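You operate a simulated robot arm through the tools that you are given. There is no shell and no other tool. Be economical: measure what you need, move in short steps, check, and stop when the job is done.

Carry out the task below with a simulated robot arm. There is one attempt and no reset: what you move stays moved.

TASK
Switch on the tester, test the blue valve at 15 PSI, then unclamp it and switch off.
Fine: clamp it for the test and leave it in the socket.
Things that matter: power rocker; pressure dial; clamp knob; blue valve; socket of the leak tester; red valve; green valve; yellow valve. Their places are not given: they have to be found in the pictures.

It is judged by the outcome, as a careful person would: the job done as asked, and still so three seconds after it is handed in. It fails if anything else is knocked over, pushed out of place, dropped, spilled or broken.

THE ROBOT
A 6-joint arm with a two-finger parallel gripper, fixed in place. Base frame: the origin is at the foot of the arm, x ahead of it, y to its left, z up; the work surface is at about z = 0.9. Lengths are in m, angles in degrees, forces in N, time in s.
With the tool pointing down near the work surface it reaches from about 0.24 to 0.64 m from the base axis. Its first joint turns from -66.0 to 66.0 degrees. Payload 2.7 kg.
Tool frame: the origin (TCP) lies between the finger pads and is the grasp point; the fingertips stand 0.023 m ahead of it; z points along the fingers, y is the line along which they close. The gripper opens to 0.094 m. The fingers are 0.038 m wide and 0.01 m thick; the gripper's body (0.054 by 0.096 m) begins 0.039 m behind the TCP.
Orientation is that of the tool frame in the base frame, as a unit quaternion [x, y, z, w]. With the fingers straight down and closing along the base's y, the tool's x points along the base's -x, its y along +y and its z along -z.

THE INTERFACE
- The arm moves only by the tool move_arm. Its argument "increments" is a list of rows, each a list of 7 numbers: the shift along the tool's x, y, z in m, then the turn, a rotation vector about the tool's x, y, z in degrees, then the closure, from 0 (fully open) to 1 (shut). In form: [[tx, ty, tz, rx, ry, rz, fingers], ...]. A call has 1 to 20 rows; each row is the pose to reach, as a shift and turn from the pose commanded when the call began, along the tool's axes at that moment. A row lasts 0.2 s, in which the tool goes at most 0.05 m and 8.6 degrees; a call with a longer step from one row to the next is refused whole, and so is a gripper value outside its range. A pose out of reach is approached as far as the arm can. The call stops where the force on the tool passes 90 N (or 10 N more than at its start, if that is more) or the arm is blocked; 0.2 s more then pass. The fingers move at their own pace (about 0.045 m/s each) and stop on an object; they squeeze with about 41 N. The grip force told is the motor's: it shows also when the fingers shut on nothing. Time passes only in rows, and 0.2 s behind the last, so rows that repeat a pose let the fingers close. It gives the time, the measured TCP pose, the force on the tool (base axes), the opening and the grip force at its end, in the units of the frame above (readings bear some noise), and new pictures: "views" is both (left out), scene, wrist or none.
- Cameras (640 x 400 px; columns grow to the right, rows downward): "scene" is fixed at [0.0792, -0.4318, 1.4136]; the picture's right is [0.76, -0.66, 0.00], its down [-0.31, -0.36, -0.88] and it looks along [0.58, 0.66, -0.48] (base axes); focal length 370 px, centre (320, 200). "wrist" rides on the gripper at [-0.039, 0, -0.044] in the tool frame; the picture's right is [0.00, -1.00, 0.00], its down [0.97, 0.00, -0.24] and it looks along [0.24, 0.00, 0.97] (tool axes); focal length 218 px, centre (320, 200).
- probe_pixels(camera, pixels): for up to 12 pixels [column, row] of the newest picture of that camera ("zoom" is the newest enlarged one), the place [x, y, z] in the base frame of the surface seen there, good to about 0.003 m. No time passes.
- enlarge(camera, box): a new picture of the part [left, top, right, bottom] of that camera's present view, enlarged. No time passes.
- sign_off(): hands the job in; it is judged then, once.

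Work in short steps. Measure before you move; look again where a grasp or a placing could have gone wrong, and mend it. You have 80 turns and 120 pictures in all, the two below and enlarged ones among them. Open the gripper and draw the arm clear of the work before you hand the job in, unless the task says otherwise; then end with one line.

The tools are called after "Request:" as a command line: name --pt "numbers of a row" for each row, then --argument value for the rest, lists and objects as JSON in quotes. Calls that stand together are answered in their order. move_arm: Moves the arm, as the interface text tells. Its arguments: {"type":"object","properties":{"increments":{"type":"array","items":{"type":"array","items":{"type":"number"}}},"views":{"type":"string","enum":["both","scene","wrist","none"]}},"required":["increments"]} The other tools are called the same way: probe_pixels (camera, pixels) gives the place of the surface under pixels of a picture; enlarge (camera, box) takes an enlarged picture of a part of a camera's view; sign_off () hands the job in.

At the start:

```text
time_s: 0.0
eef_pos: [0.4206, -0.0523, 1.2254]
tool_rot: [-0.001, 1.0, 0.0, 0.0]
force: [0.4, 0.1, 0.0]
finger_gap: 0.0939
grasp_force: 0.0
```

scene: 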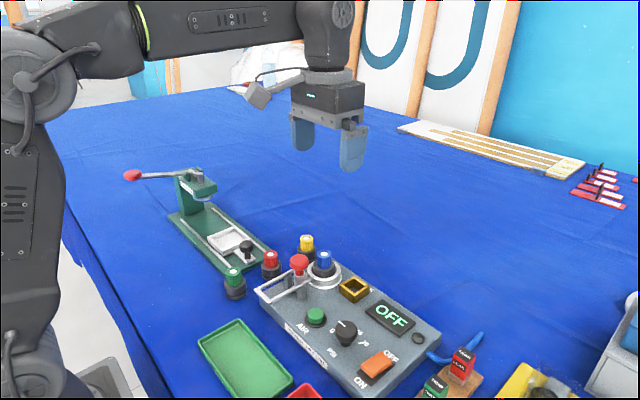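
wrist: 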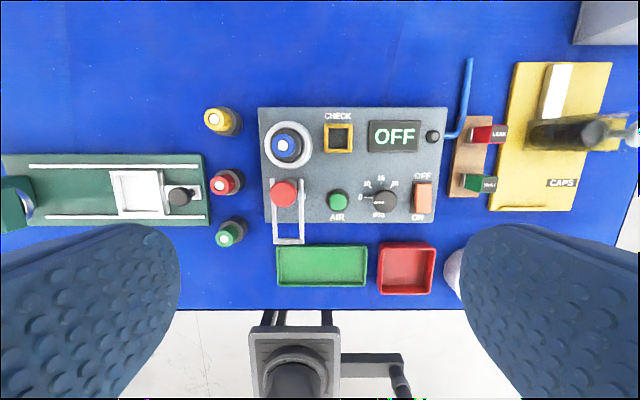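

The blue valve seems to sit at the round socket at wrist (287,147). I enlarge the tester in both views.

Request:
enlarge --camera "wrist" --box '[200, 90, 460, 252]'

Request:
enlarge --camera "scene" --box '[220, 220, 460, 400]'

Request:
probe_pixels --camera "wrist" --pixels '[[287, 145], [284, 193], [337, 200], [384, 198], [423, 188], [423, 205], [290, 240], [302, 165], [395, 135], [229, 232], [224, 183], [217, 118]]'

```text
2.46 times, centred on (330, 171) of wrist
```

zoom: 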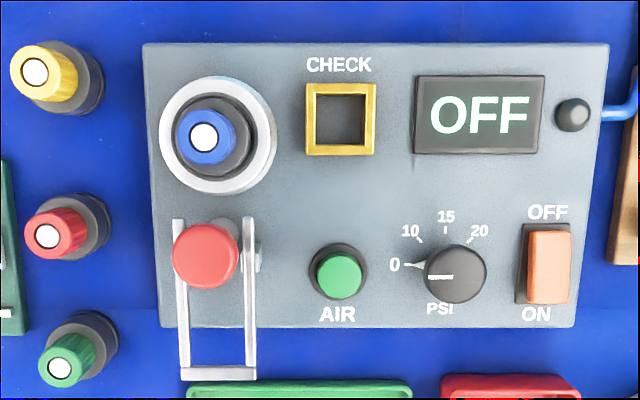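

```text
2.22 times, centred on (340, 310) of scene
```

zoom: 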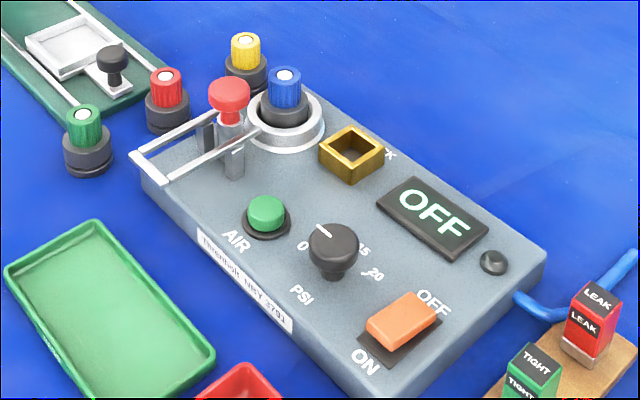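

```text
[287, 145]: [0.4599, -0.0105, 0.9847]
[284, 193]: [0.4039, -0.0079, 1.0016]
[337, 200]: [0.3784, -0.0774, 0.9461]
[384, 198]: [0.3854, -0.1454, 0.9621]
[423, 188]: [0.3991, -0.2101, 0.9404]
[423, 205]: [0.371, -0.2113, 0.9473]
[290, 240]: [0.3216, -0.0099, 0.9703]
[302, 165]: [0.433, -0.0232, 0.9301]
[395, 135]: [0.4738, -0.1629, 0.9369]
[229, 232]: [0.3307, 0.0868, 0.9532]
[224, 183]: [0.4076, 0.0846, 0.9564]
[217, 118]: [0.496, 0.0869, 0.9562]
```

The blue valve is already seated in the socket; the clamp bar lies swung back toward the robot. I go lower for a closer look at the clamp.

Request:
move_arm --pt "0 0.01 0.04 0 0 0 0" --pt "0 0.02 0.08 0 0 0 0" --pt "0 0.03 0.1 0 0 0 0" --views "wrist"

Request:
enlarge --camera "scene" --box '[240, 220, 360, 320]'

```text
time_s: 0.8
eef_pos: [0.4218, -0.0204, 1.1265]
tool_rot: [0.0, 1.0, -0.001, 0.0]
force: [0.1, -1.0, -0.3]
finger_gap: 0.094
grasp_force: 0.1
```

wrist: 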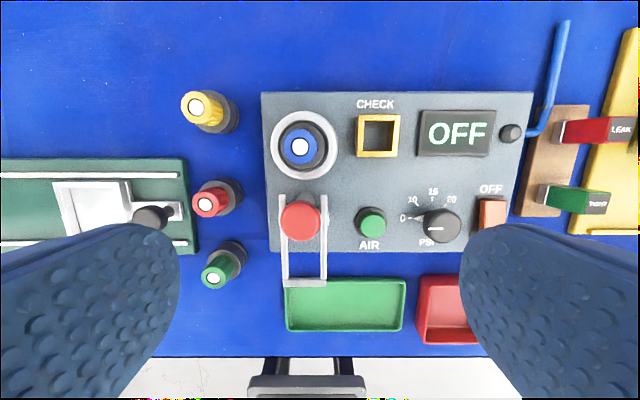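

```text
4.00 times, centred on (300, 270) of scene
```

zoom: 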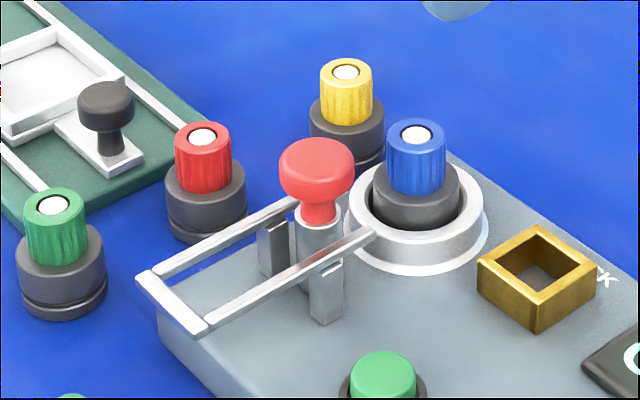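

The clamp's mechanism is unclear from above; I tilt the wrist camera to look at it from the side (from -y).

Request:
move_arm --pt "0 -0.03 -0.005 -8 0 0 0" --pt "0 -0.06 -0.01 -16 0 0 0" --pt "0 -0.09 -0.01 -24 0 0 0" --pt "0 -0.12 -0.01 -32 0 0 0" --pt "0 -0.15 -0.01 -40 0 0 0" --pt "0 -0.18 0 -48 0 0 0" --pt "0 -0.2 0.02 -56 0 0 0" --views "wrist"

```text
time_s: 2.4
eef_pos: [0.4202, -0.2221, 1.1043]
tool_rot: [-0.001, 0.883, 0.47, 0.001]
force: [0.5, -0.2, -1.2]
finger_gap: 0.0941
grasp_force: 0.1
```

wrist: 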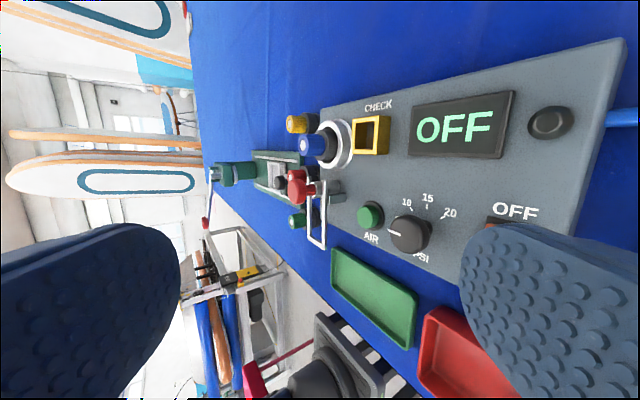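

Request:
enlarge --camera "wrist" --box '[270, 105, 390, 255]'

```text
2.67 times, centred on (330, 180) of wrist
```

zoom: 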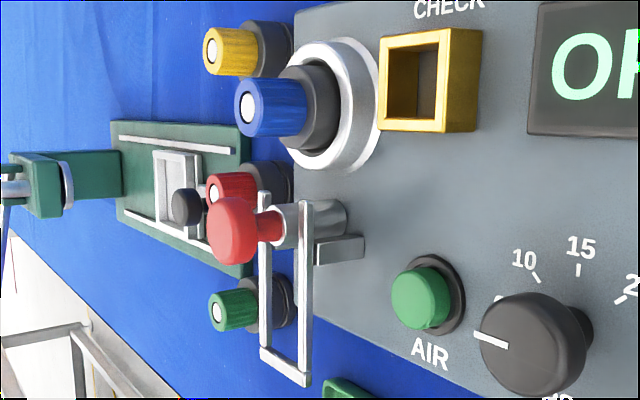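

Request:
probe_pixels --camera "zoom" --pixels '[[306, 215], [265, 205], [305, 280], [265, 280], [285, 365], [290, 225], [330, 215], [345, 248], [232, 230], [265, 222], [345, 235], [325, 110]]'

Request:
enlarge --camera "wrist" --box '[295, 160, 355, 200]'

```text
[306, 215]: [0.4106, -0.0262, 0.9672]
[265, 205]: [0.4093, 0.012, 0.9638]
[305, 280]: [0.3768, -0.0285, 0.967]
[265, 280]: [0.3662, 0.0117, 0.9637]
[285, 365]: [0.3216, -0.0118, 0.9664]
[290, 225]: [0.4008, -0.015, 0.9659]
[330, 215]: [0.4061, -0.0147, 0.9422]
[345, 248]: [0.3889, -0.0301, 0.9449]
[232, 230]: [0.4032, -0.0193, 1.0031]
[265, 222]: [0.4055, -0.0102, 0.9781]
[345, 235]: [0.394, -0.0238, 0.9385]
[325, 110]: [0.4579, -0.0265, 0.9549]
```

```text
10.00 times, centred on (325, 180) of wrist
```

zoom: 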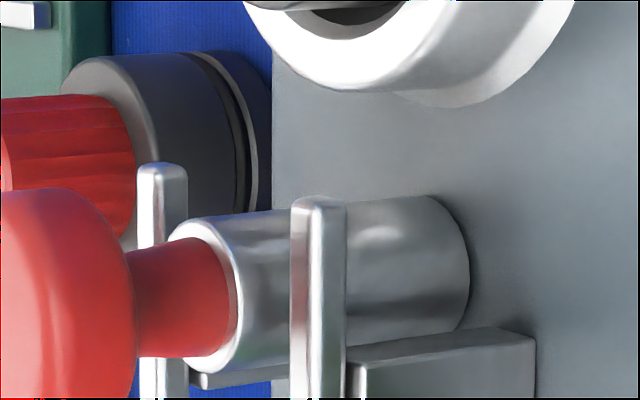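

Cylinder-plunger with red knob; the fork slides/pivots on posts and the dial points to 0. First I straighten the tool and close the fingers to press the rocker's ON end.

Request:
move_arm --pt "0 0 0 8 0 0 0.2" --pt "0 0 0 16 0 0 0.4" --pt "0 0 0 24 0 0 0.6" --pt "0 0 0 32 0 0 0.8" --pt "0 0 0 40 0 0 1" --pt "0 0 0 48 0 0 1" --pt "0 0 0 56 0 0 1" --views "wrist"

```text
time_s: 4.0
eef_pos: [0.4187, -0.2215, 1.1074]
tool_rot: [0.0, 1.0, -0.001, 0.002]
force: [0.8, 0.0, 0.2]
finger_gap: 0.0002
grasp_force: 41.4
```

wrist: 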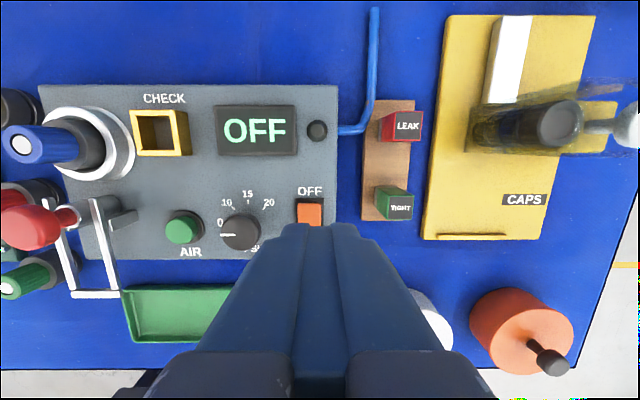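

Request:
probe_pixels --camera "wrist" --pixels '[[310, 203], [310, 207], [310, 214], [310, 221], [302, 215], [319, 215], [240, 228], [182, 230], [240, 205], [220, 222], [248, 202], [300, 240]]'

Request:
enlarge --camera "scene" --box '[320, 280, 460, 400]'

```text
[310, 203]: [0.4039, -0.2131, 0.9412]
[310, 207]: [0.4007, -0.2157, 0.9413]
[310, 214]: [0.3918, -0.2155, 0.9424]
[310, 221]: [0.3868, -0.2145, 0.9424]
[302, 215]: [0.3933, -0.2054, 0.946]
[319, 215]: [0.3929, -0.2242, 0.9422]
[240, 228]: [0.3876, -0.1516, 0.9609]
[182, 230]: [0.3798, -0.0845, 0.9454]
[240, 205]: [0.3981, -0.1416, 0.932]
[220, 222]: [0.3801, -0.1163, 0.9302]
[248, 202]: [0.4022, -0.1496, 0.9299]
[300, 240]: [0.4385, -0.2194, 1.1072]
```

```text
3.33 times, centred on (390, 340) of scene
```

zoom: 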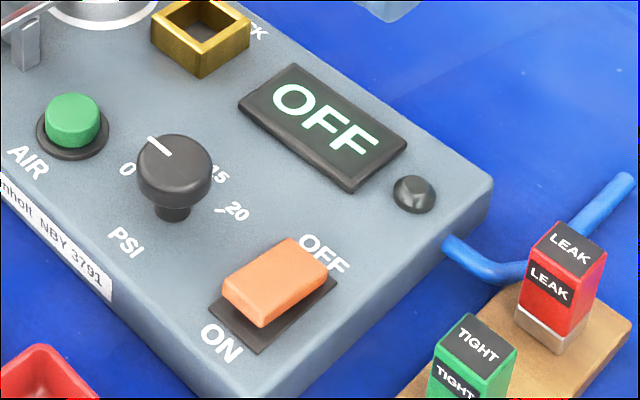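

Request:
probe_pixels --camera "zoom" --pixels '[[240, 286], [262, 305], [300, 247], [310, 265], [285, 285], [260, 340], [175, 165], [170, 152], [150, 137], [175, 215], [72, 105], [90, 350]]'

```text
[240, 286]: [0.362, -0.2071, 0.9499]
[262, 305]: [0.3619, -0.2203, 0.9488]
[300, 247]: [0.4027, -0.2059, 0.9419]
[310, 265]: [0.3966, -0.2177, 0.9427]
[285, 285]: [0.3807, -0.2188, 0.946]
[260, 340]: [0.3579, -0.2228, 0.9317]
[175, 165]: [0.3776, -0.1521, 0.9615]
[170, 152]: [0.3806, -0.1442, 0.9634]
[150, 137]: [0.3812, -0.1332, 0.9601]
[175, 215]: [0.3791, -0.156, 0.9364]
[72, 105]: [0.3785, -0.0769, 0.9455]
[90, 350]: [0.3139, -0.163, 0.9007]
```

Rocker spans x 0.36–0.404 at y -0.213, its near (ON) end up at z 0.950. I press the near end.

Request:
move_arm --pt "0.03 0.004 0.03 0 0 0 1" --pt "0.069 0.0085 0.06 0 0 0 1" --pt "0.069 0.0085 0.105 0 0 0 1" --pt "0.069 0.0085 0.125 0 0 0 1" --pt "0.069 0.0085 0.135 0 0 0 1" --pt "0.069 0.0085 0.141 0 0 0 1" --pt "0.069 0.0085 0.145 0 0 0 1" --pt "0.069 0.0085 0.145 0 0 0 1" --views "scene"

```text
time_s: 5.8
eef_pos: [0.3513, -0.213, 0.9665]
tool_rot: [0.0, 1.0, -0.002, 0.003]
force: [-21.5, 11.9, 54.7]
finger_gap: 0.0
grasp_force: 41.4
```

scene: 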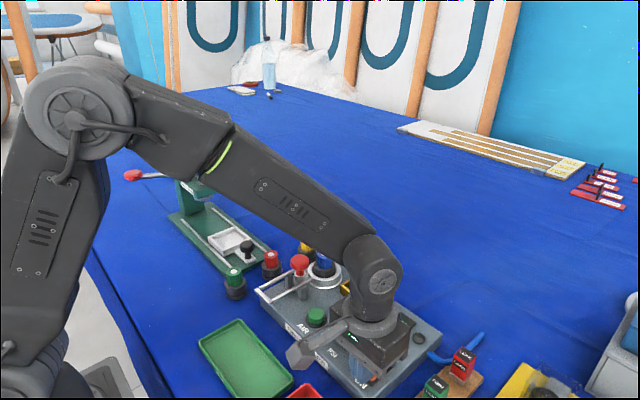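

Force 55 N shows it bottomed out. I rise and look at the display.

Request:
move_arm --pt "0 0 -0.03 0 0 0 1" --pt "0 0.02 -0.07 0 0 0 0.8" --pt "-0.01 0.05 -0.11 0 0 0 0.55" --pt "-0.02 0.065 -0.13 0 0 0 0.52" --views "wrist"

```text
refused: row 3 steps farther than a row can; nothing moved
```

Request:
move_arm --pt "0 0 -0.03 0 0 0 1" --pt "0 0.02 -0.07 0 0 0 0.8" --pt "-0.01 0.04 -0.1 0 0 0 0.55" --pt "-0.03 0.065 -0.13 0 0 0 0.52" --views "wrist"

```text
time_s: 6.8
eef_pos: [0.3807, -0.1479, 1.0923]
tool_rot: [0.001, 1.0, 0.0, 0.0]
force: [-0.2, -0.1, -0.3]
finger_gap: 0.0451
grasp_force: 0.0
```

wrist: 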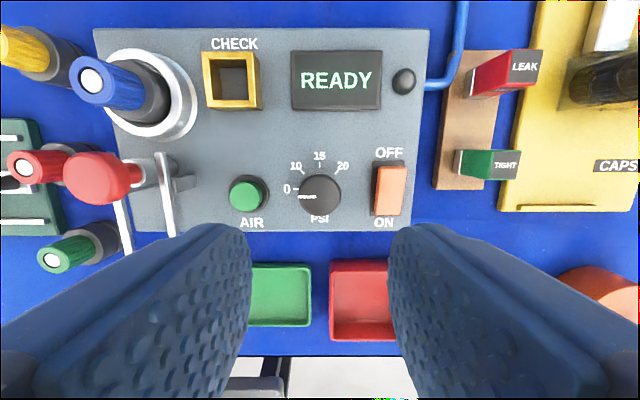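

READY is on. Now I measure the dial at (320,192).

Request:
probe_pixels --camera "wrist" --pixels '[[320, 190], [303, 190], [337, 190], [320, 177], [320, 206], [320, 165], [287, 189], [303, 174], [337, 174]]'

Request:
enlarge --camera "wrist" --box '[270, 145, 370, 225]'

```text
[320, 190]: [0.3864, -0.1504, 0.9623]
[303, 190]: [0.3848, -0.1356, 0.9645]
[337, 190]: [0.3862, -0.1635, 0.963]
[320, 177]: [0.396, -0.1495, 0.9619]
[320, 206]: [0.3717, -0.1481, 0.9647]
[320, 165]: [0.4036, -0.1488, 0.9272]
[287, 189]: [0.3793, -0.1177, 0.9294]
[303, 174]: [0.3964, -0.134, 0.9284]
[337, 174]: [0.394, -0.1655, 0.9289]
```

```text
5.00 times, centred on (320, 185) of wrist
```

zoom: 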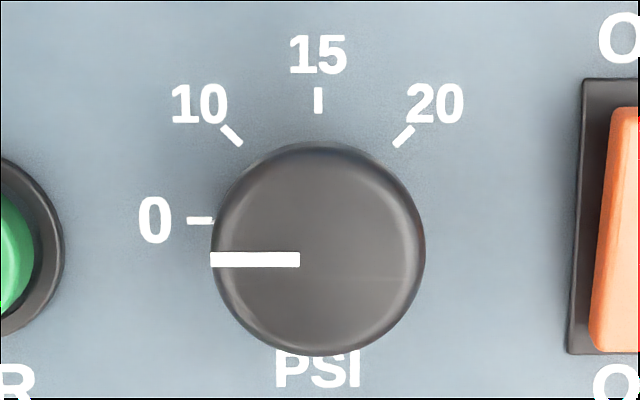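

Dial centre about (0.381,-0.149), top z 0.963. I lower with gap 0.045 and grip it.

Request:
move_arm --pt "0 -0.001 0.04 0 0 0 0.52" --pt "0 -0.001 0.08 0 0 0 0.52" --pt "0 -0.001 0.11 0 0 0 0.52" --pt "0 -0.001 0.126 0 0 0 0.52" --pt "0 -0.001 0.126 0 0 0 0.75" --pt "0 -0.001 0.126 0 0 0 0.85" --pt "0 -0.001 0.126 0 0 0 0.85" --views "wrist"

```text
time_s: 8.4
eef_pos: [0.3812, -0.1476, 0.9659]
tool_rot: [-0.001, 1.0, 0.001, 0.0]
force: [1.3, 25.4, 1.7]
finger_gap: 0.0357
grasp_force: 45.1
```

wrist: 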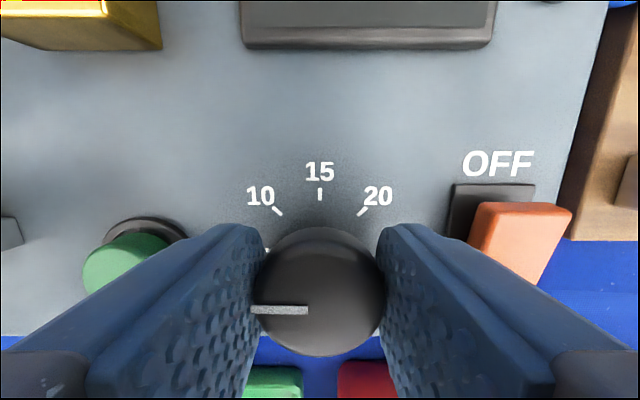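

Gripped. I turn it 90° clockwise (seen from above) toward 15.

Request:
move_arm --pt "0 0.0015 0 0 0 8 0.85" --pt "0 0.0015 0 0 0 16 0.85" --pt "0 0.0015 0 0 0 24 0.85" --pt "0 0.0015 0 0 0 32 0.85" --pt "0 0.0015 0 0 0 40 0.85" --pt "0 0.0015 0 0 0 45 0.85" --views "wrist"

```text
time_s: 9.8
eef_pos: [0.3806, -0.1491, 0.9666]
tool_rot: [0.384, 0.923, 0.0, 0.0]
force: [-4.2, -3.2, 12.7]
finger_gap: 0.0354
grasp_force: 45.3
```

wrist: 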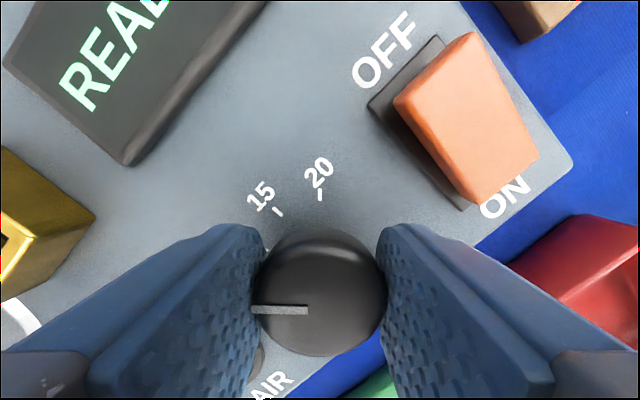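

The dial follows the grip (line now at 10). I continue the other 45°.

Request:
move_arm --pt "0 0 0 0 0 8 0.85" --pt "0 0 0 0 0 16 0.85" --pt "0 0 0 0 0 24 0.85" --pt "0 0 0 0 0 32 0.85" --pt "0 0 0 0 0 40 0.85" --pt "0 0 0 0 0 45 0.85" --pt "0 0 0 0 0 45 0.85" --pt "0 0 0 0 0 45 0.55" --pt "0 0 0 0 0 45 0.52" --pt "0 0 0 0 0 45 0.52" --pt "0 0 -0.04 0 0 45 0.52" --pt "0 0 -0.08 0 0 45 0.52" --pt "0 0 -0.12 0 0 45 0.6" --views "wrist"

```text
time_s: 12.6
eef_pos: [0.38, -0.1479, 1.0867]
tool_rot: [0.707, 0.707, -0.001, -0.001]
force: [-0.4, -0.6, -0.5]
finger_gap: 0.0377
grasp_force: 0.1
```

wrist: 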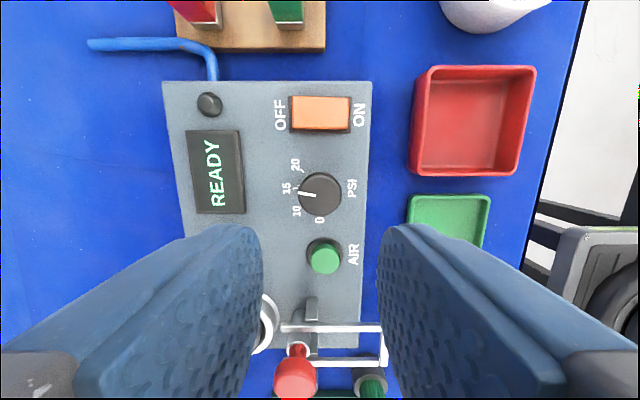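

Request:
enlarge --camera "wrist" --box '[270, 145, 370, 245]'

```text
4.00 times, centred on (320, 195) of wrist
```

zoom: 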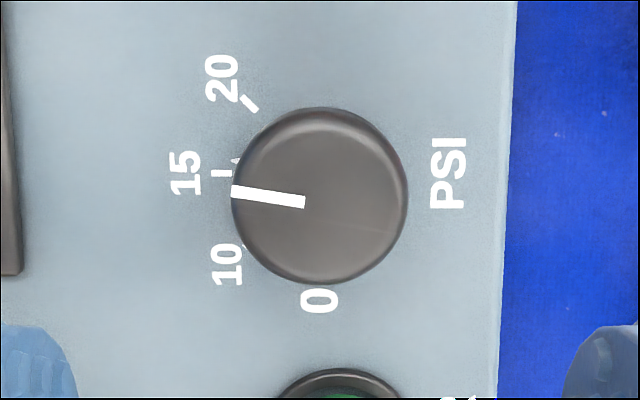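

The line points ~9° past 15. I regrip and turn back 9°.

Request:
move_arm --pt "0 0 0.04 0 0 0 0.52" --pt "0 0 0.08 0 0 0 0.52" --pt "0 0 0.12 0 0 0 0.52" --pt "0 0 0.12 0 0 0 0.7" --pt "0 0 0.12 0 0 0 0.85" --pt "0 0 0.12 0 0 0 0.85" --views "wrist"

```text
time_s: 14.0
eef_pos: [0.3797, -0.1477, 0.9639]
tool_rot: [0.707, 0.707, -0.001, -0.003]
force: [-16.4, 1.0, 1.9]
finger_gap: 0.0352
grasp_force: 45.2
```

wrist: 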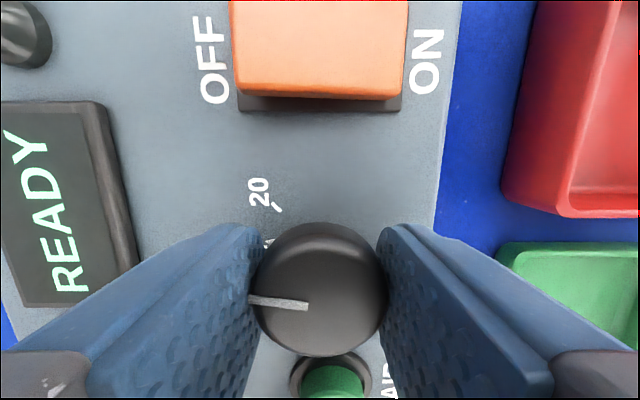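

Request:
move_arm --pt "0 0 0 0 0 -4 0.85" --pt "0 0 0 0 0 -8.5 0.85" --pt "0 0 0 0 0 -8.5 0.85" --pt "0 0 0 0 0 -8.5 0.85" --pt "0 0 0 0 0 -8.5 0.6" --pt "0 0 0 0 0 -8.5 0.52" --pt "0 0 0 0 0 -8.5 0.52" --pt "0 0 -0.04 0 0 -8.5 0.52" --pt "0 0 -0.08 0 0 -4 0.52" --pt "0 0 -0.12 0 0 0 0.6" --views "wrist"

Request:
enlarge --camera "wrist" --box '[270, 145, 370, 245]'

```text
time_s: 16.2
eef_pos: [0.3801, -0.1474, 1.0861]
tool_rot: [0.708, 0.706, 0.0, 0.0]
force: [0.9, -0.8, 0.2]
finger_gap: 0.0375
grasp_force: 0.1
```

wrist: 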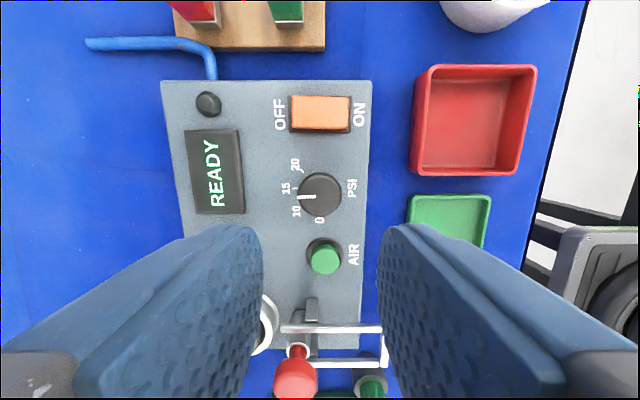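

```text
4.00 times, centred on (320, 195) of wrist
```

zoom: 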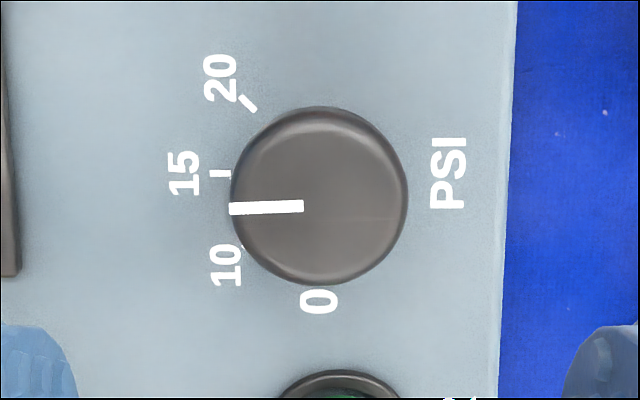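

Dial now within about 2° of 15. Now I yaw back and go above the red clamp knob with closed fingers.

Request:
move_arm --pt "0.01 0.002 0 0 0 -8 1" --pt "0.025 0.004 0 0 0 -16 1" --pt "0.04 0.006 0 0 0 -24 1" --pt "0.055 0.008 0 0 0 -32 1" --pt "0.07 0.01 0 0 0 -40 1" --pt "0.085 0.012 0 0 0 -48 1" --pt "0.1 0.015 0 0 0 -56 1" --pt "0.115 0.018 0 0 0 -64 1" --pt "0.125 0.021 0 0 0 -72 1" --pt "0.135 0.024 0 0 0 -80 1" --pt "0.139 0.024 0.02 0 0 -88 1" --pt "0.139 0.024 0.035 0 0 -90 1" --views "both"

```text
time_s: 18.8
eef_pos: [0.4058, -0.0085, 1.0495]
tool_rot: [-0.001, 1.0, 0.0, 0.001]
force: [1.0, 1.3, -0.3]
finger_gap: 0.0
grasp_force: 40.7
```

scene: 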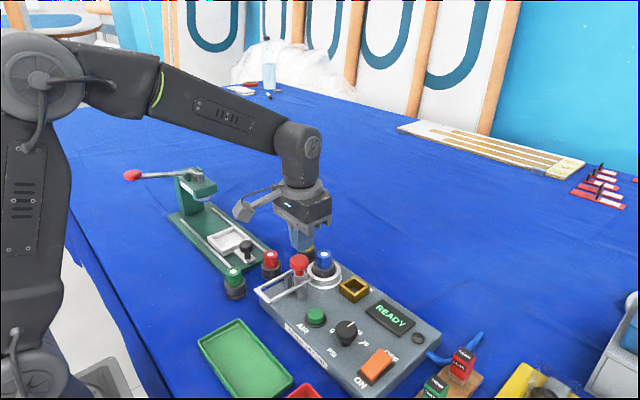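
wrist: 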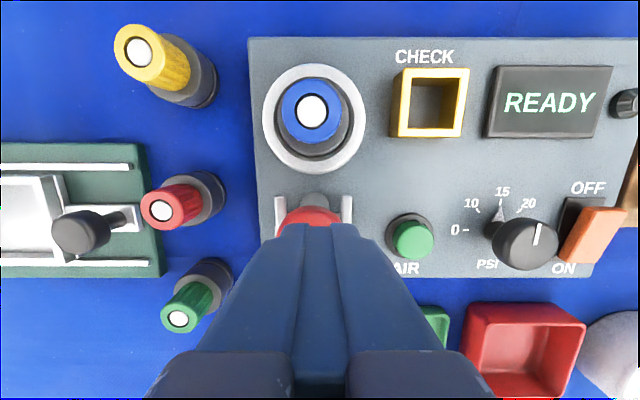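

I press the clamp knob down gently (contact expected at TCP z ≈ 1.026).

Request:
move_arm --pt "0.001 0.001 0.015 0 0 0 1" --pt "0.001 0.001 0.022 0 0 0 1" --pt "0.001 0.001 0.026 0 0 0 1" --pt "0.001 0.001 0.03 0 0 0 1" --pt "0.001 0.001 0.034 0 0 0 1" --views "both"

```text
time_s: 20.0
eef_pos: [0.4053, -0.0078, 1.0263]
tool_rot: [-0.001, 1.0, 0.0, 0.006]
force: [-1.5, 0.8, 7.1]
finger_gap: 0.0
grasp_force: 41.1
stopped in row 5: the force on the tool passed its limit (the readings are from after the stop); the commanded pose is now the measured one
```

scene: 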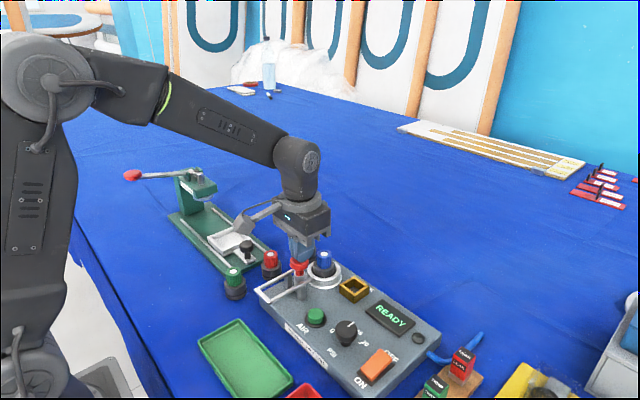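
wrist: 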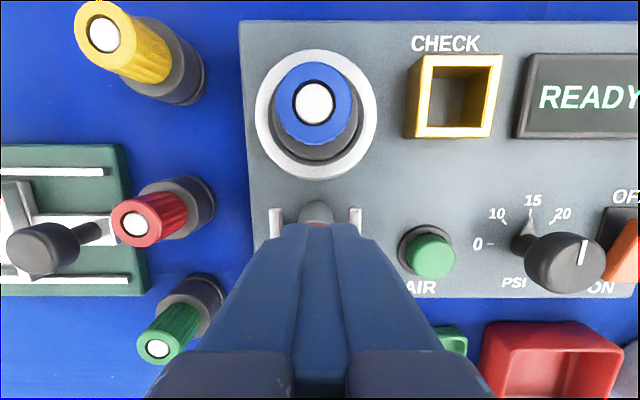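

The knob does not press down (rigid at z 1.003). I rise a bit, open, and measure the knob for a grip.

Request:
move_arm --pt "0 0 -0.03 0 0 0 0.8" --pt "0 0 -0.06 0 0 0 0.5" --pt "0 0 -0.06 0 0 0 0.4" --views "wrist"

Request:
enlarge --camera "wrist" --box '[240, 150, 400, 310]'

```text
time_s: 20.8
eef_pos: [0.404, -0.0077, 1.0875]
tool_rot: [0.0, 1.0, 0.0, 0.007]
force: [0.5, 0.0, -0.1]
finger_gap: 0.0564
grasp_force: 0.1
```

wrist: 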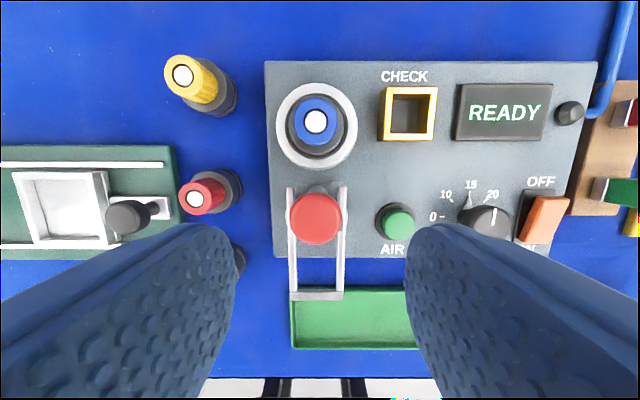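

```text
2.50 times, centred on (320, 230) of wrist
```

zoom: 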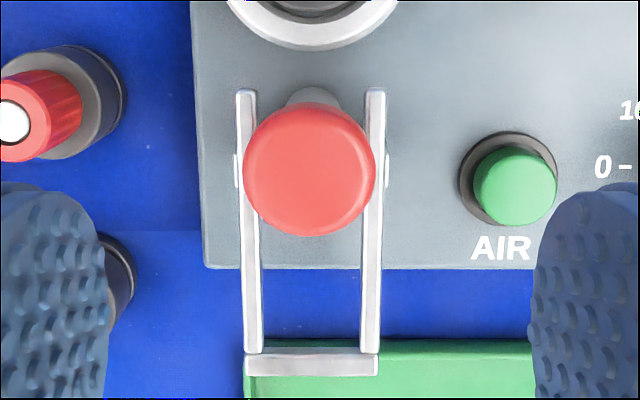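

Small pivot pins show at the bars' sides near the knob. I grip the knob (about 0.03 wide) staying above the bars and test it.

Request:
probe_pixels --camera "zoom" --pixels '[[235, 170], [388, 170], [310, 165], [255, 170], [365, 170], [310, 110], [310, 95], [245, 100], [376, 100], [376, 250], [310, 365], [310, 225]]'

Request:
move_arm --pt "0 0 0.04 0 0 0 0.4" --pt "0 0 0.075 0 0 0 0.4" --pt "0 0 0.0875 0 0 0 0.4" --pt "0 0 0.0875 0 0 0 0.7" --pt "0 0 0.0875 0 0 0 0.85" --pt "0 0 0.0875 0 0 0 0.85" --pt "0 0 0.0875 0 0 0 0.85" --views "wrist"

```text
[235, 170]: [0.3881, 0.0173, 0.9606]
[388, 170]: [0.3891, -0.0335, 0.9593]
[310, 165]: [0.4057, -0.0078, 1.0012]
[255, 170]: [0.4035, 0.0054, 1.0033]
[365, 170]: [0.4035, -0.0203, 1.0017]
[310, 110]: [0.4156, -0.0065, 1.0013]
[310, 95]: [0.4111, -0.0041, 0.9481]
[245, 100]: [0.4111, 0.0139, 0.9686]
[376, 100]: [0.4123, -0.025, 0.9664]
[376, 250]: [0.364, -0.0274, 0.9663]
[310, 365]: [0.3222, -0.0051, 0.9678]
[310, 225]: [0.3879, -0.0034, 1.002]
```

```text
time_s: 22.4
eef_pos: [0.4047, -0.0046, 0.9983]
tool_rot: [-0.001, 1.0, 0.001, 0.006]
force: [-1.7, 24.3, -4.4]
finger_gap: 0.0336
grasp_force: 45.2
```

wrist: 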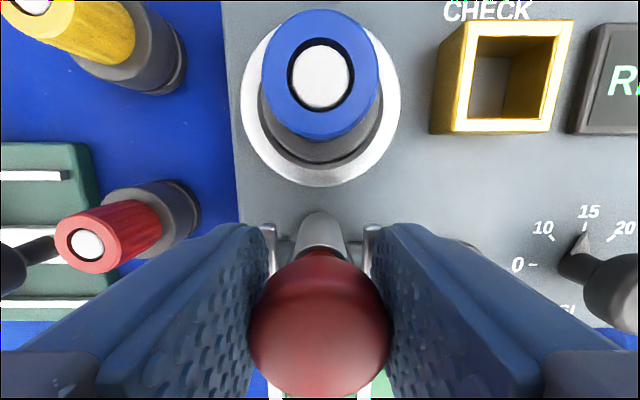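

Gripped (gap 0.0336). I test a small pull up.

Request:
move_arm --pt "0 0 -0.002 0 0 0 0.85" --pt "0 0 -0.004 0 0 0 0.85" --views "none"

```text
time_s: 23.0
eef_pos: [0.4045, -0.0047, 0.9981]
tool_rot: [0.0, 1.0, 0.001, 0.003]
force: [21.0, 28.6, -56.0]
finger_gap: 0.0336
grasp_force: 44.7
```

Rigid upward. I release that and test a push along +x.

Request:
move_arm --pt "0 0.003 0.004 0 0 0 0.85" --pt "-0.002 0.003 0.004 0 0 0 0.85" --pt "-0.004 0.003 0.004 0 0 0 0.85" --views "none"

Request:
move_arm --pt "0.002 0 0 0 0 0 0.85" --pt "0.004 0 0 0 0 0 0.85" --pt "0.006 0 0 0 0 0 0.85" --pt "0.008 0 0 0 0 0 0.85" --views "none"

```text
time_s: 23.8
eef_pos: [0.405, -0.0056, 0.9986]
tool_rot: [0.0, 1.0, 0.0, 0.0]
force: [-37.1, 8.2, 11.9]
finger_gap: 0.0338
grasp_force: 44.9
```

```text
time_s: 24.8
eef_pos: [0.4058, -0.0048, 0.9985]
tool_rot: [-0.001, 1.0, 0.0, 0.012]
force: [32.5, -6.6, -22.0]
finger_gap: 0.0335
grasp_force: 44.8
```

Rigid along x both ways. I test turning it about its vertical axis.

Request:
move_arm --pt "-0.004 0 0 0 0 0 0.85" --pt "-0.004 0 0 0 0 8 0.85" --pt "-0.004 0 0 0 0 16 0.85" --pt "-0.004 0 0 0 0 24 0.85" --views "both"

```text
time_s: 25.8
eef_pos: [0.4069, -0.0073, 0.9972]
tool_rot: [0.209, 0.978, -0.001, 0.004]
force: [-6.2, -34.1, -1.1]
finger_gap: 0.0334
grasp_force: 45.1
```

scene: 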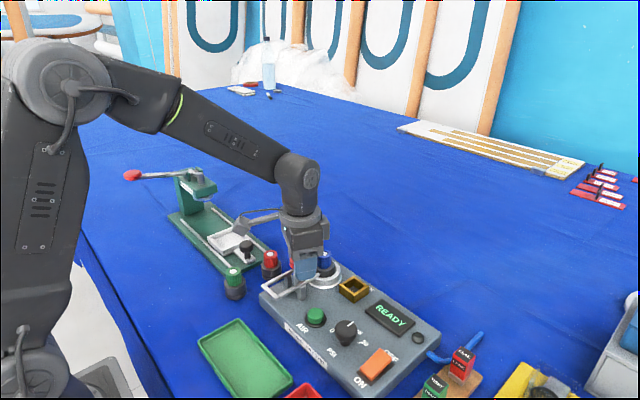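
wrist: 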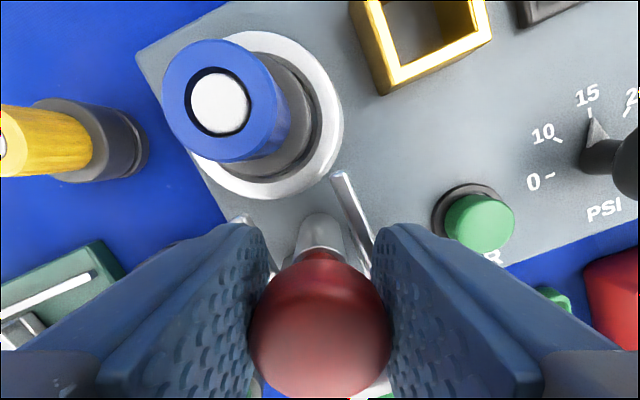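

Request:
enlarge --camera "scene" --box '[230, 240, 360, 340]'

```text
4.00 times, centred on (295, 290) of scene
```

zoom: 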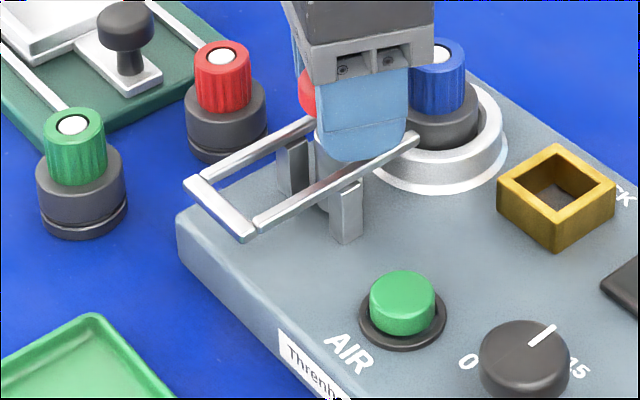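

The fork has shifted ~1 cm toward the valve: turning the knob drives it. I continue turning the same way.

Request:
move_arm --pt "0 -0.0015 0 0 0 8 0.85" --pt "0 -0.0015 0 0 0 16 0.85" --pt "0 -0.0015 0 0 0 24 0.85" --pt "0 -0.0015 0 0 0 32 0.85" --pt "0 -0.0015 0 0 0 40 0.85" --views "wrist"

Request:
enlarge --camera "scene" --box '[230, 240, 360, 340]'

```text
time_s: 27.0
eef_pos: [0.4026, -0.0108, 0.998]
tool_rot: [0.53, 0.848, -0.001, 0.002]
force: [-26.9, -40.7, 6.7]
finger_gap: 0.0337
grasp_force: 45.0
```

wrist: 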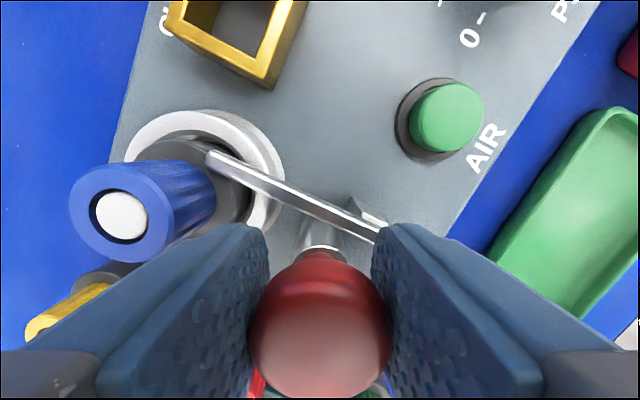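

```text
4.00 times, centred on (295, 290) of scene
```

zoom: 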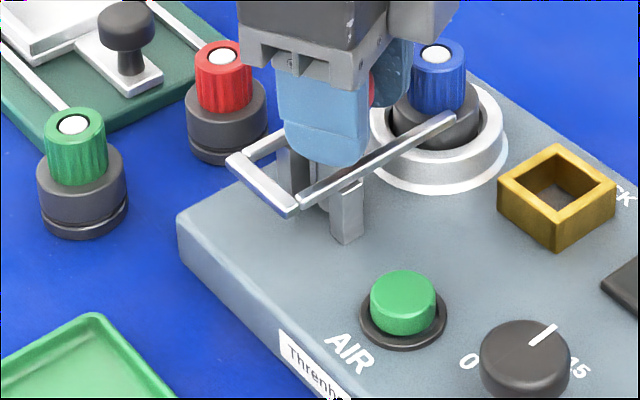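

Request:
move_arm --pt "-0.0007 -0.002 0 0 0 6 0.85" --pt "-0.0007 -0.002 0 0 0 13 0.85" --pt "-0.0007 -0.002 0 0 0 20 0.85" --pt "-0.0007 -0.002 0 0 0 27 0.85" --views "wrist"

Request:
enlarge --camera "scene" --box '[230, 240, 360, 340]'

```text
time_s: 28.0
eef_pos: [0.4011, -0.0073, 0.9968]
tool_rot: [0.713, 0.701, -0.001, 0.0]
force: [-31.5, -11.6, 7.0]
finger_gap: 0.0332
grasp_force: 45.0
```

wrist: 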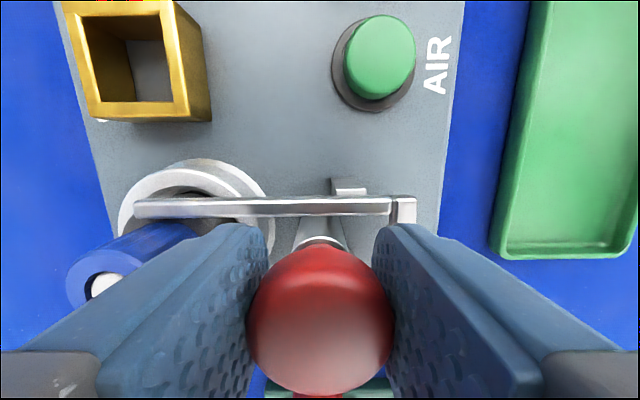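

```text
4.00 times, centred on (295, 290) of scene
```

zoom: 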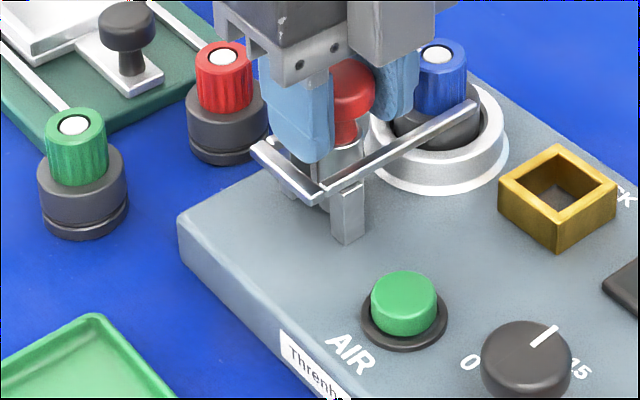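

Fork now straddles the valve at 91°. I turn a bit more to feel for the end stop.

Request:
move_arm --pt "0 -0.001 0 0 0 5 0.85" --pt "0 -0.001 0 0 0 10 0.85" --pt "0 -0.001 0 0 0 10 0.85" --views "none"

Request:
enlarge --camera "scene" --box '[230, 240, 360, 340]'

```text
time_s: 28.8
eef_pos: [0.4007, -0.0069, 0.9961]
tool_rot: [0.772, 0.636, 0.001, 0.0]
force: [-29.7, -4.2, 3.5]
finger_gap: 0.0334
grasp_force: 44.6
```

```text
4.00 times, centred on (295, 290) of scene
```

zoom: 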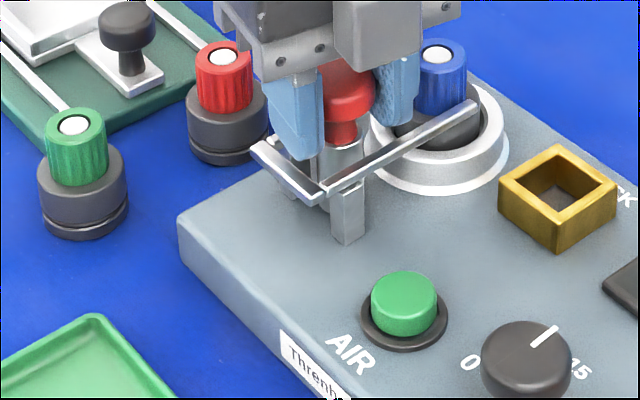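

End stop reached, fork fully forward. I release, rise and move above the AIR button with closed fingers.

Request:
move_arm --pt "0 -0.001 0 0 0 0 0.6" --pt "0 -0.001 0 0 0 0 0.52" --pt "0 -0.001 0 0 0 0 0.52" --pt "0 -0.001 -0.04 0 0 0 0.52" --pt "0 -0.001 -0.07 0 0 0 0.52" --pt "-0.035 -0.005 -0.075 0 0 0 0.8" --pt "-0.073 -0.009 -0.075 0 0 0 1" --pt "-0.073 -0.009 -0.05 0 0 0 1" --views "both"

```text
time_s: 30.6
eef_pos: [0.3787, -0.0772, 1.0496]
tool_rot: [0.771, 0.637, 0.004, 0.005]
force: [0.3, -0.6, -0.1]
finger_gap: 0.0001
grasp_force: 26.0
```

scene: 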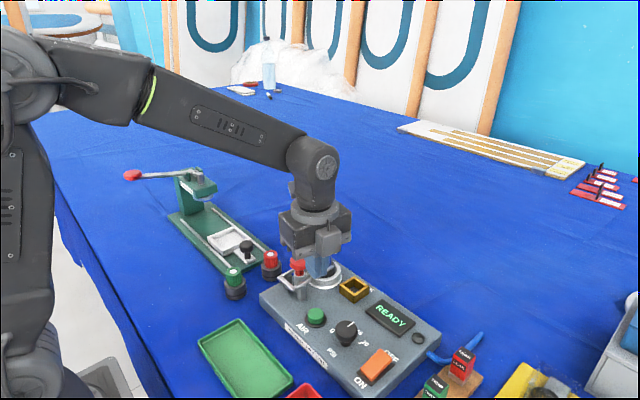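
wrist: 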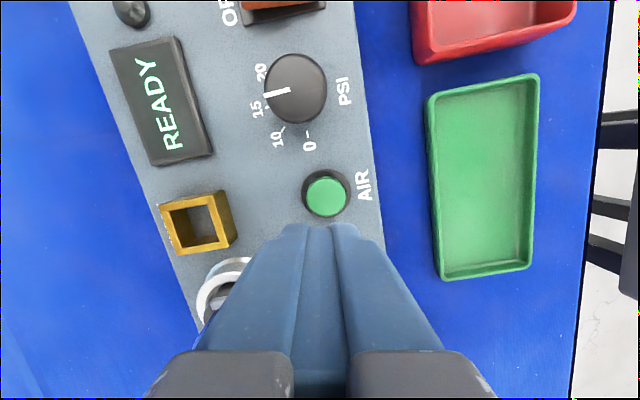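

Request:
probe_pixels --camera "wrist" --pixels '[[326, 196], [310, 196], [342, 196]]'

Request:
enlarge --camera "wrist" --box '[230, 40, 360, 220]'

```text
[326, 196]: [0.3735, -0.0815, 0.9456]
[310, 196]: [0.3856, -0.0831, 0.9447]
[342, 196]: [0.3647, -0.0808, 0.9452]
```

```text
2.22 times, centred on (295, 130) of wrist
```

zoom: 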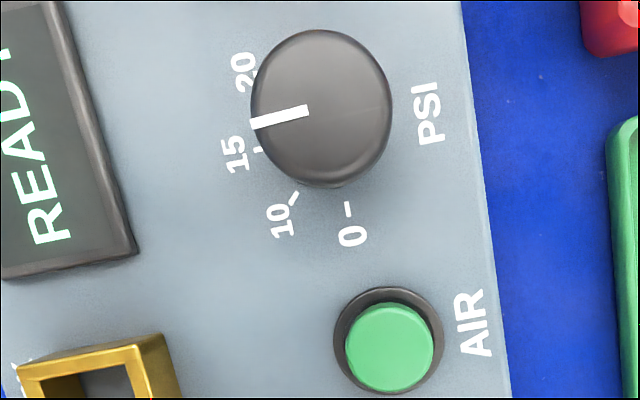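

I press AIR at (0.376,-0.080) and hold briefly.

Request:
move_arm --pt "-0.0035 -0.0024 0.04 0 0 0 1" --pt "-0.0035 -0.0024 0.07 0 0 0 1" --pt "-0.0035 -0.0024 0.08 0 0 0 1" --pt "-0.0035 -0.0024 0.084 0 0 0 1" --pt "-0.0035 -0.0024 0.087 0 0 0 1" --pt "-0.0035 -0.0024 0.089 0 0 0 1" --views "both"

```text
time_s: 32.0
eef_pos: [0.377, -0.08, 0.9604]
tool_rot: [0.771, 0.637, 0.004, 0.004]
force: [-5.5, 2.6, 9.8]
finger_gap: 0.0
grasp_force: 41.3
```

scene: 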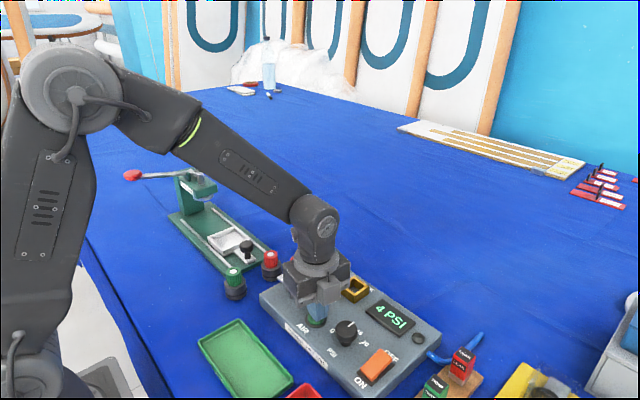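
wrist: 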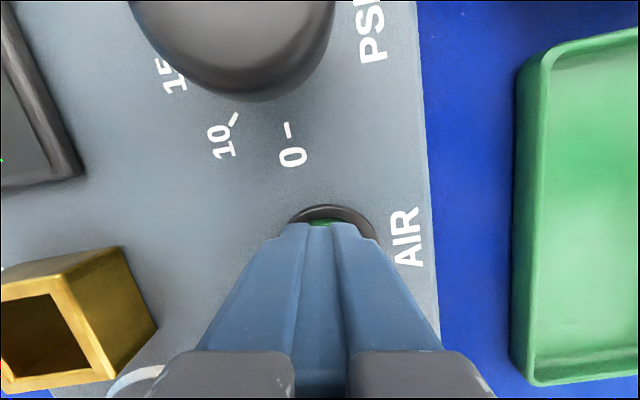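

Display shows 4 PSI and rising. I hold the button down.

Request:
move_arm --pt "0 0 0.001 0 0 0 1" --pt "0 0 0.001 0 0 0 1" --pt "0 0 0.001 0 0 0 1" --pt "0 0 0.001 0 0 0 1" --pt "0 0 0.001 0 0 0 1" --pt "0 0 0.001 0 0 0 1" --pt "0 0 0.001 0 0 0 1" --pt "0 0 0.001 0 0 0 1" --views "none"

Request:
enlarge --camera "scene" --box '[330, 280, 440, 360]'

```text
time_s: 33.8
eef_pos: [0.3776, -0.0797, 0.959]
tool_rot: [0.771, 0.637, 0.005, 0.003]
force: [-2.7, 3.6, 21.2]
finger_gap: 0.0001
grasp_force: 41.1
```

```text
5.00 times, centred on (385, 320) of scene
```

zoom: 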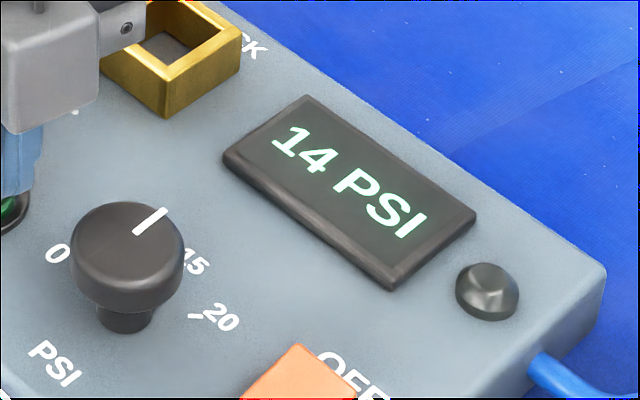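

Request:
move_arm --pt "0 0 0 0 0 0 1" --pt "0 0 0 0 0 0 1" --pt "0 0 0 0 0 0 1" --pt "0 0 0 0 0 0 1" --pt "0 0 0 0 0 0 1" --views "none"

Request:
enlarge --camera "scene" --box '[330, 280, 440, 360]'

```text
time_s: 35.0
eef_pos: [0.3781, -0.0806, 0.9585]
tool_rot: [0.771, 0.636, 0.005, 0.004]
force: [0.8, 2.7, 21.6]
finger_gap: 0.0
grasp_force: 41.4
```

```text
5.00 times, centred on (385, 320) of scene
```

zoom: 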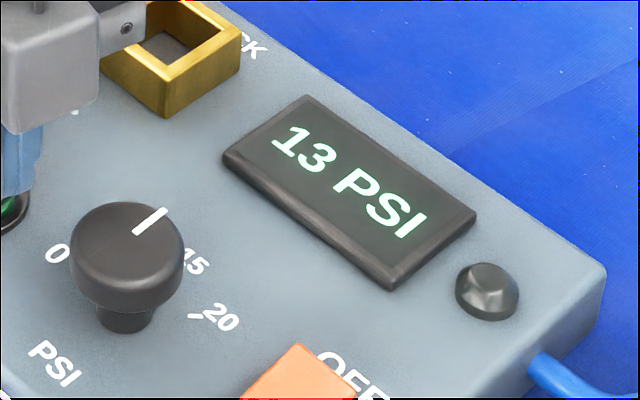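

It dropped to 13 (maybe a slow leak). I keep holding to see the verdict.

Request:
move_arm --pt "0 0 0 0 0 0 1" --pt "0 0 0 0 0 0 1" --pt "0 0 0 0 0 0 1" --pt "0 0 0 0 0 0 1" --pt "0 0 0 0 0 0 1" --pt "0 0 0 0 0 0 1" --pt "0 0 0 0 0 0 1" --pt "0 0 0 0 0 0 1" --pt "0 0 0 0 0 0 1" --pt "0 0 0 0 0 0 1" --views "none"

Request:
enlarge --camera "scene" --box '[330, 280, 440, 360]'

```text
time_s: 37.2
eef_pos: [0.3783, -0.0801, 0.9582]
tool_rot: [0.771, 0.637, 0.005, 0.004]
force: [1.7, 0.4, 22.0]
finger_gap: 0.0
grasp_force: 40.8
```

```text
5.00 times, centred on (385, 320) of scene
```

zoom: 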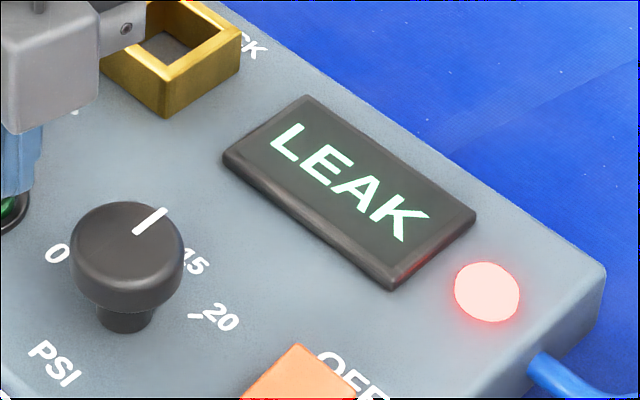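

The test ran: verdict LEAK with red lamp. I release the button, rise, and check the clamp state.

Request:
move_arm --pt "0 0 -0.03 0 0 0 1" --pt "0 0 -0.07 0 0 0 0.8" --pt "0.03 0.004 -0.1 0 0 0 0.52" --pt "0.073 0.02 -0.115 0 0 0 0.52" --views "both"

Request:
enlarge --camera "scene" --box '[250, 230, 410, 350]'

```text
time_s: 38.2
eef_pos: [0.4126, -0.0101, 1.0742]
tool_rot: [0.772, 0.636, 0.004, 0.002]
force: [0.5, -0.3, -0.2]
finger_gap: 0.0449
grasp_force: 0.2
```

scene: 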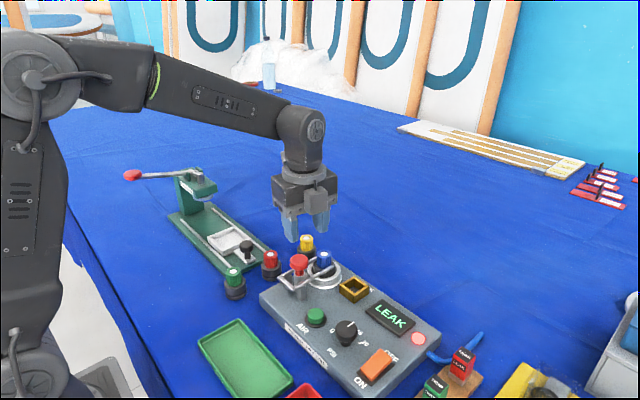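
wrist: 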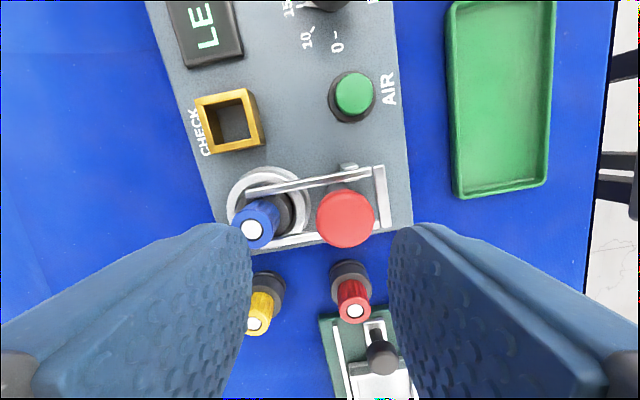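

```text
3.33 times, centred on (330, 290) of scene
```

zoom: 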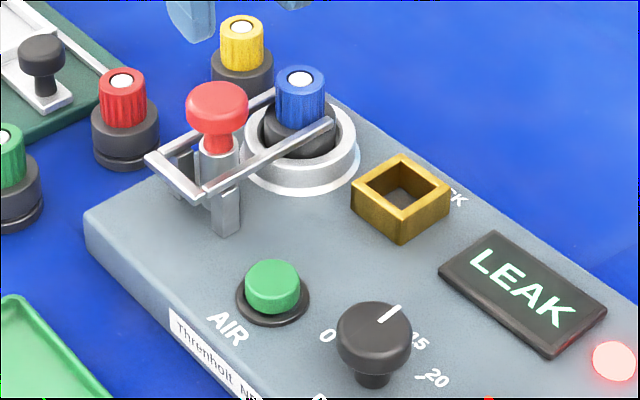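

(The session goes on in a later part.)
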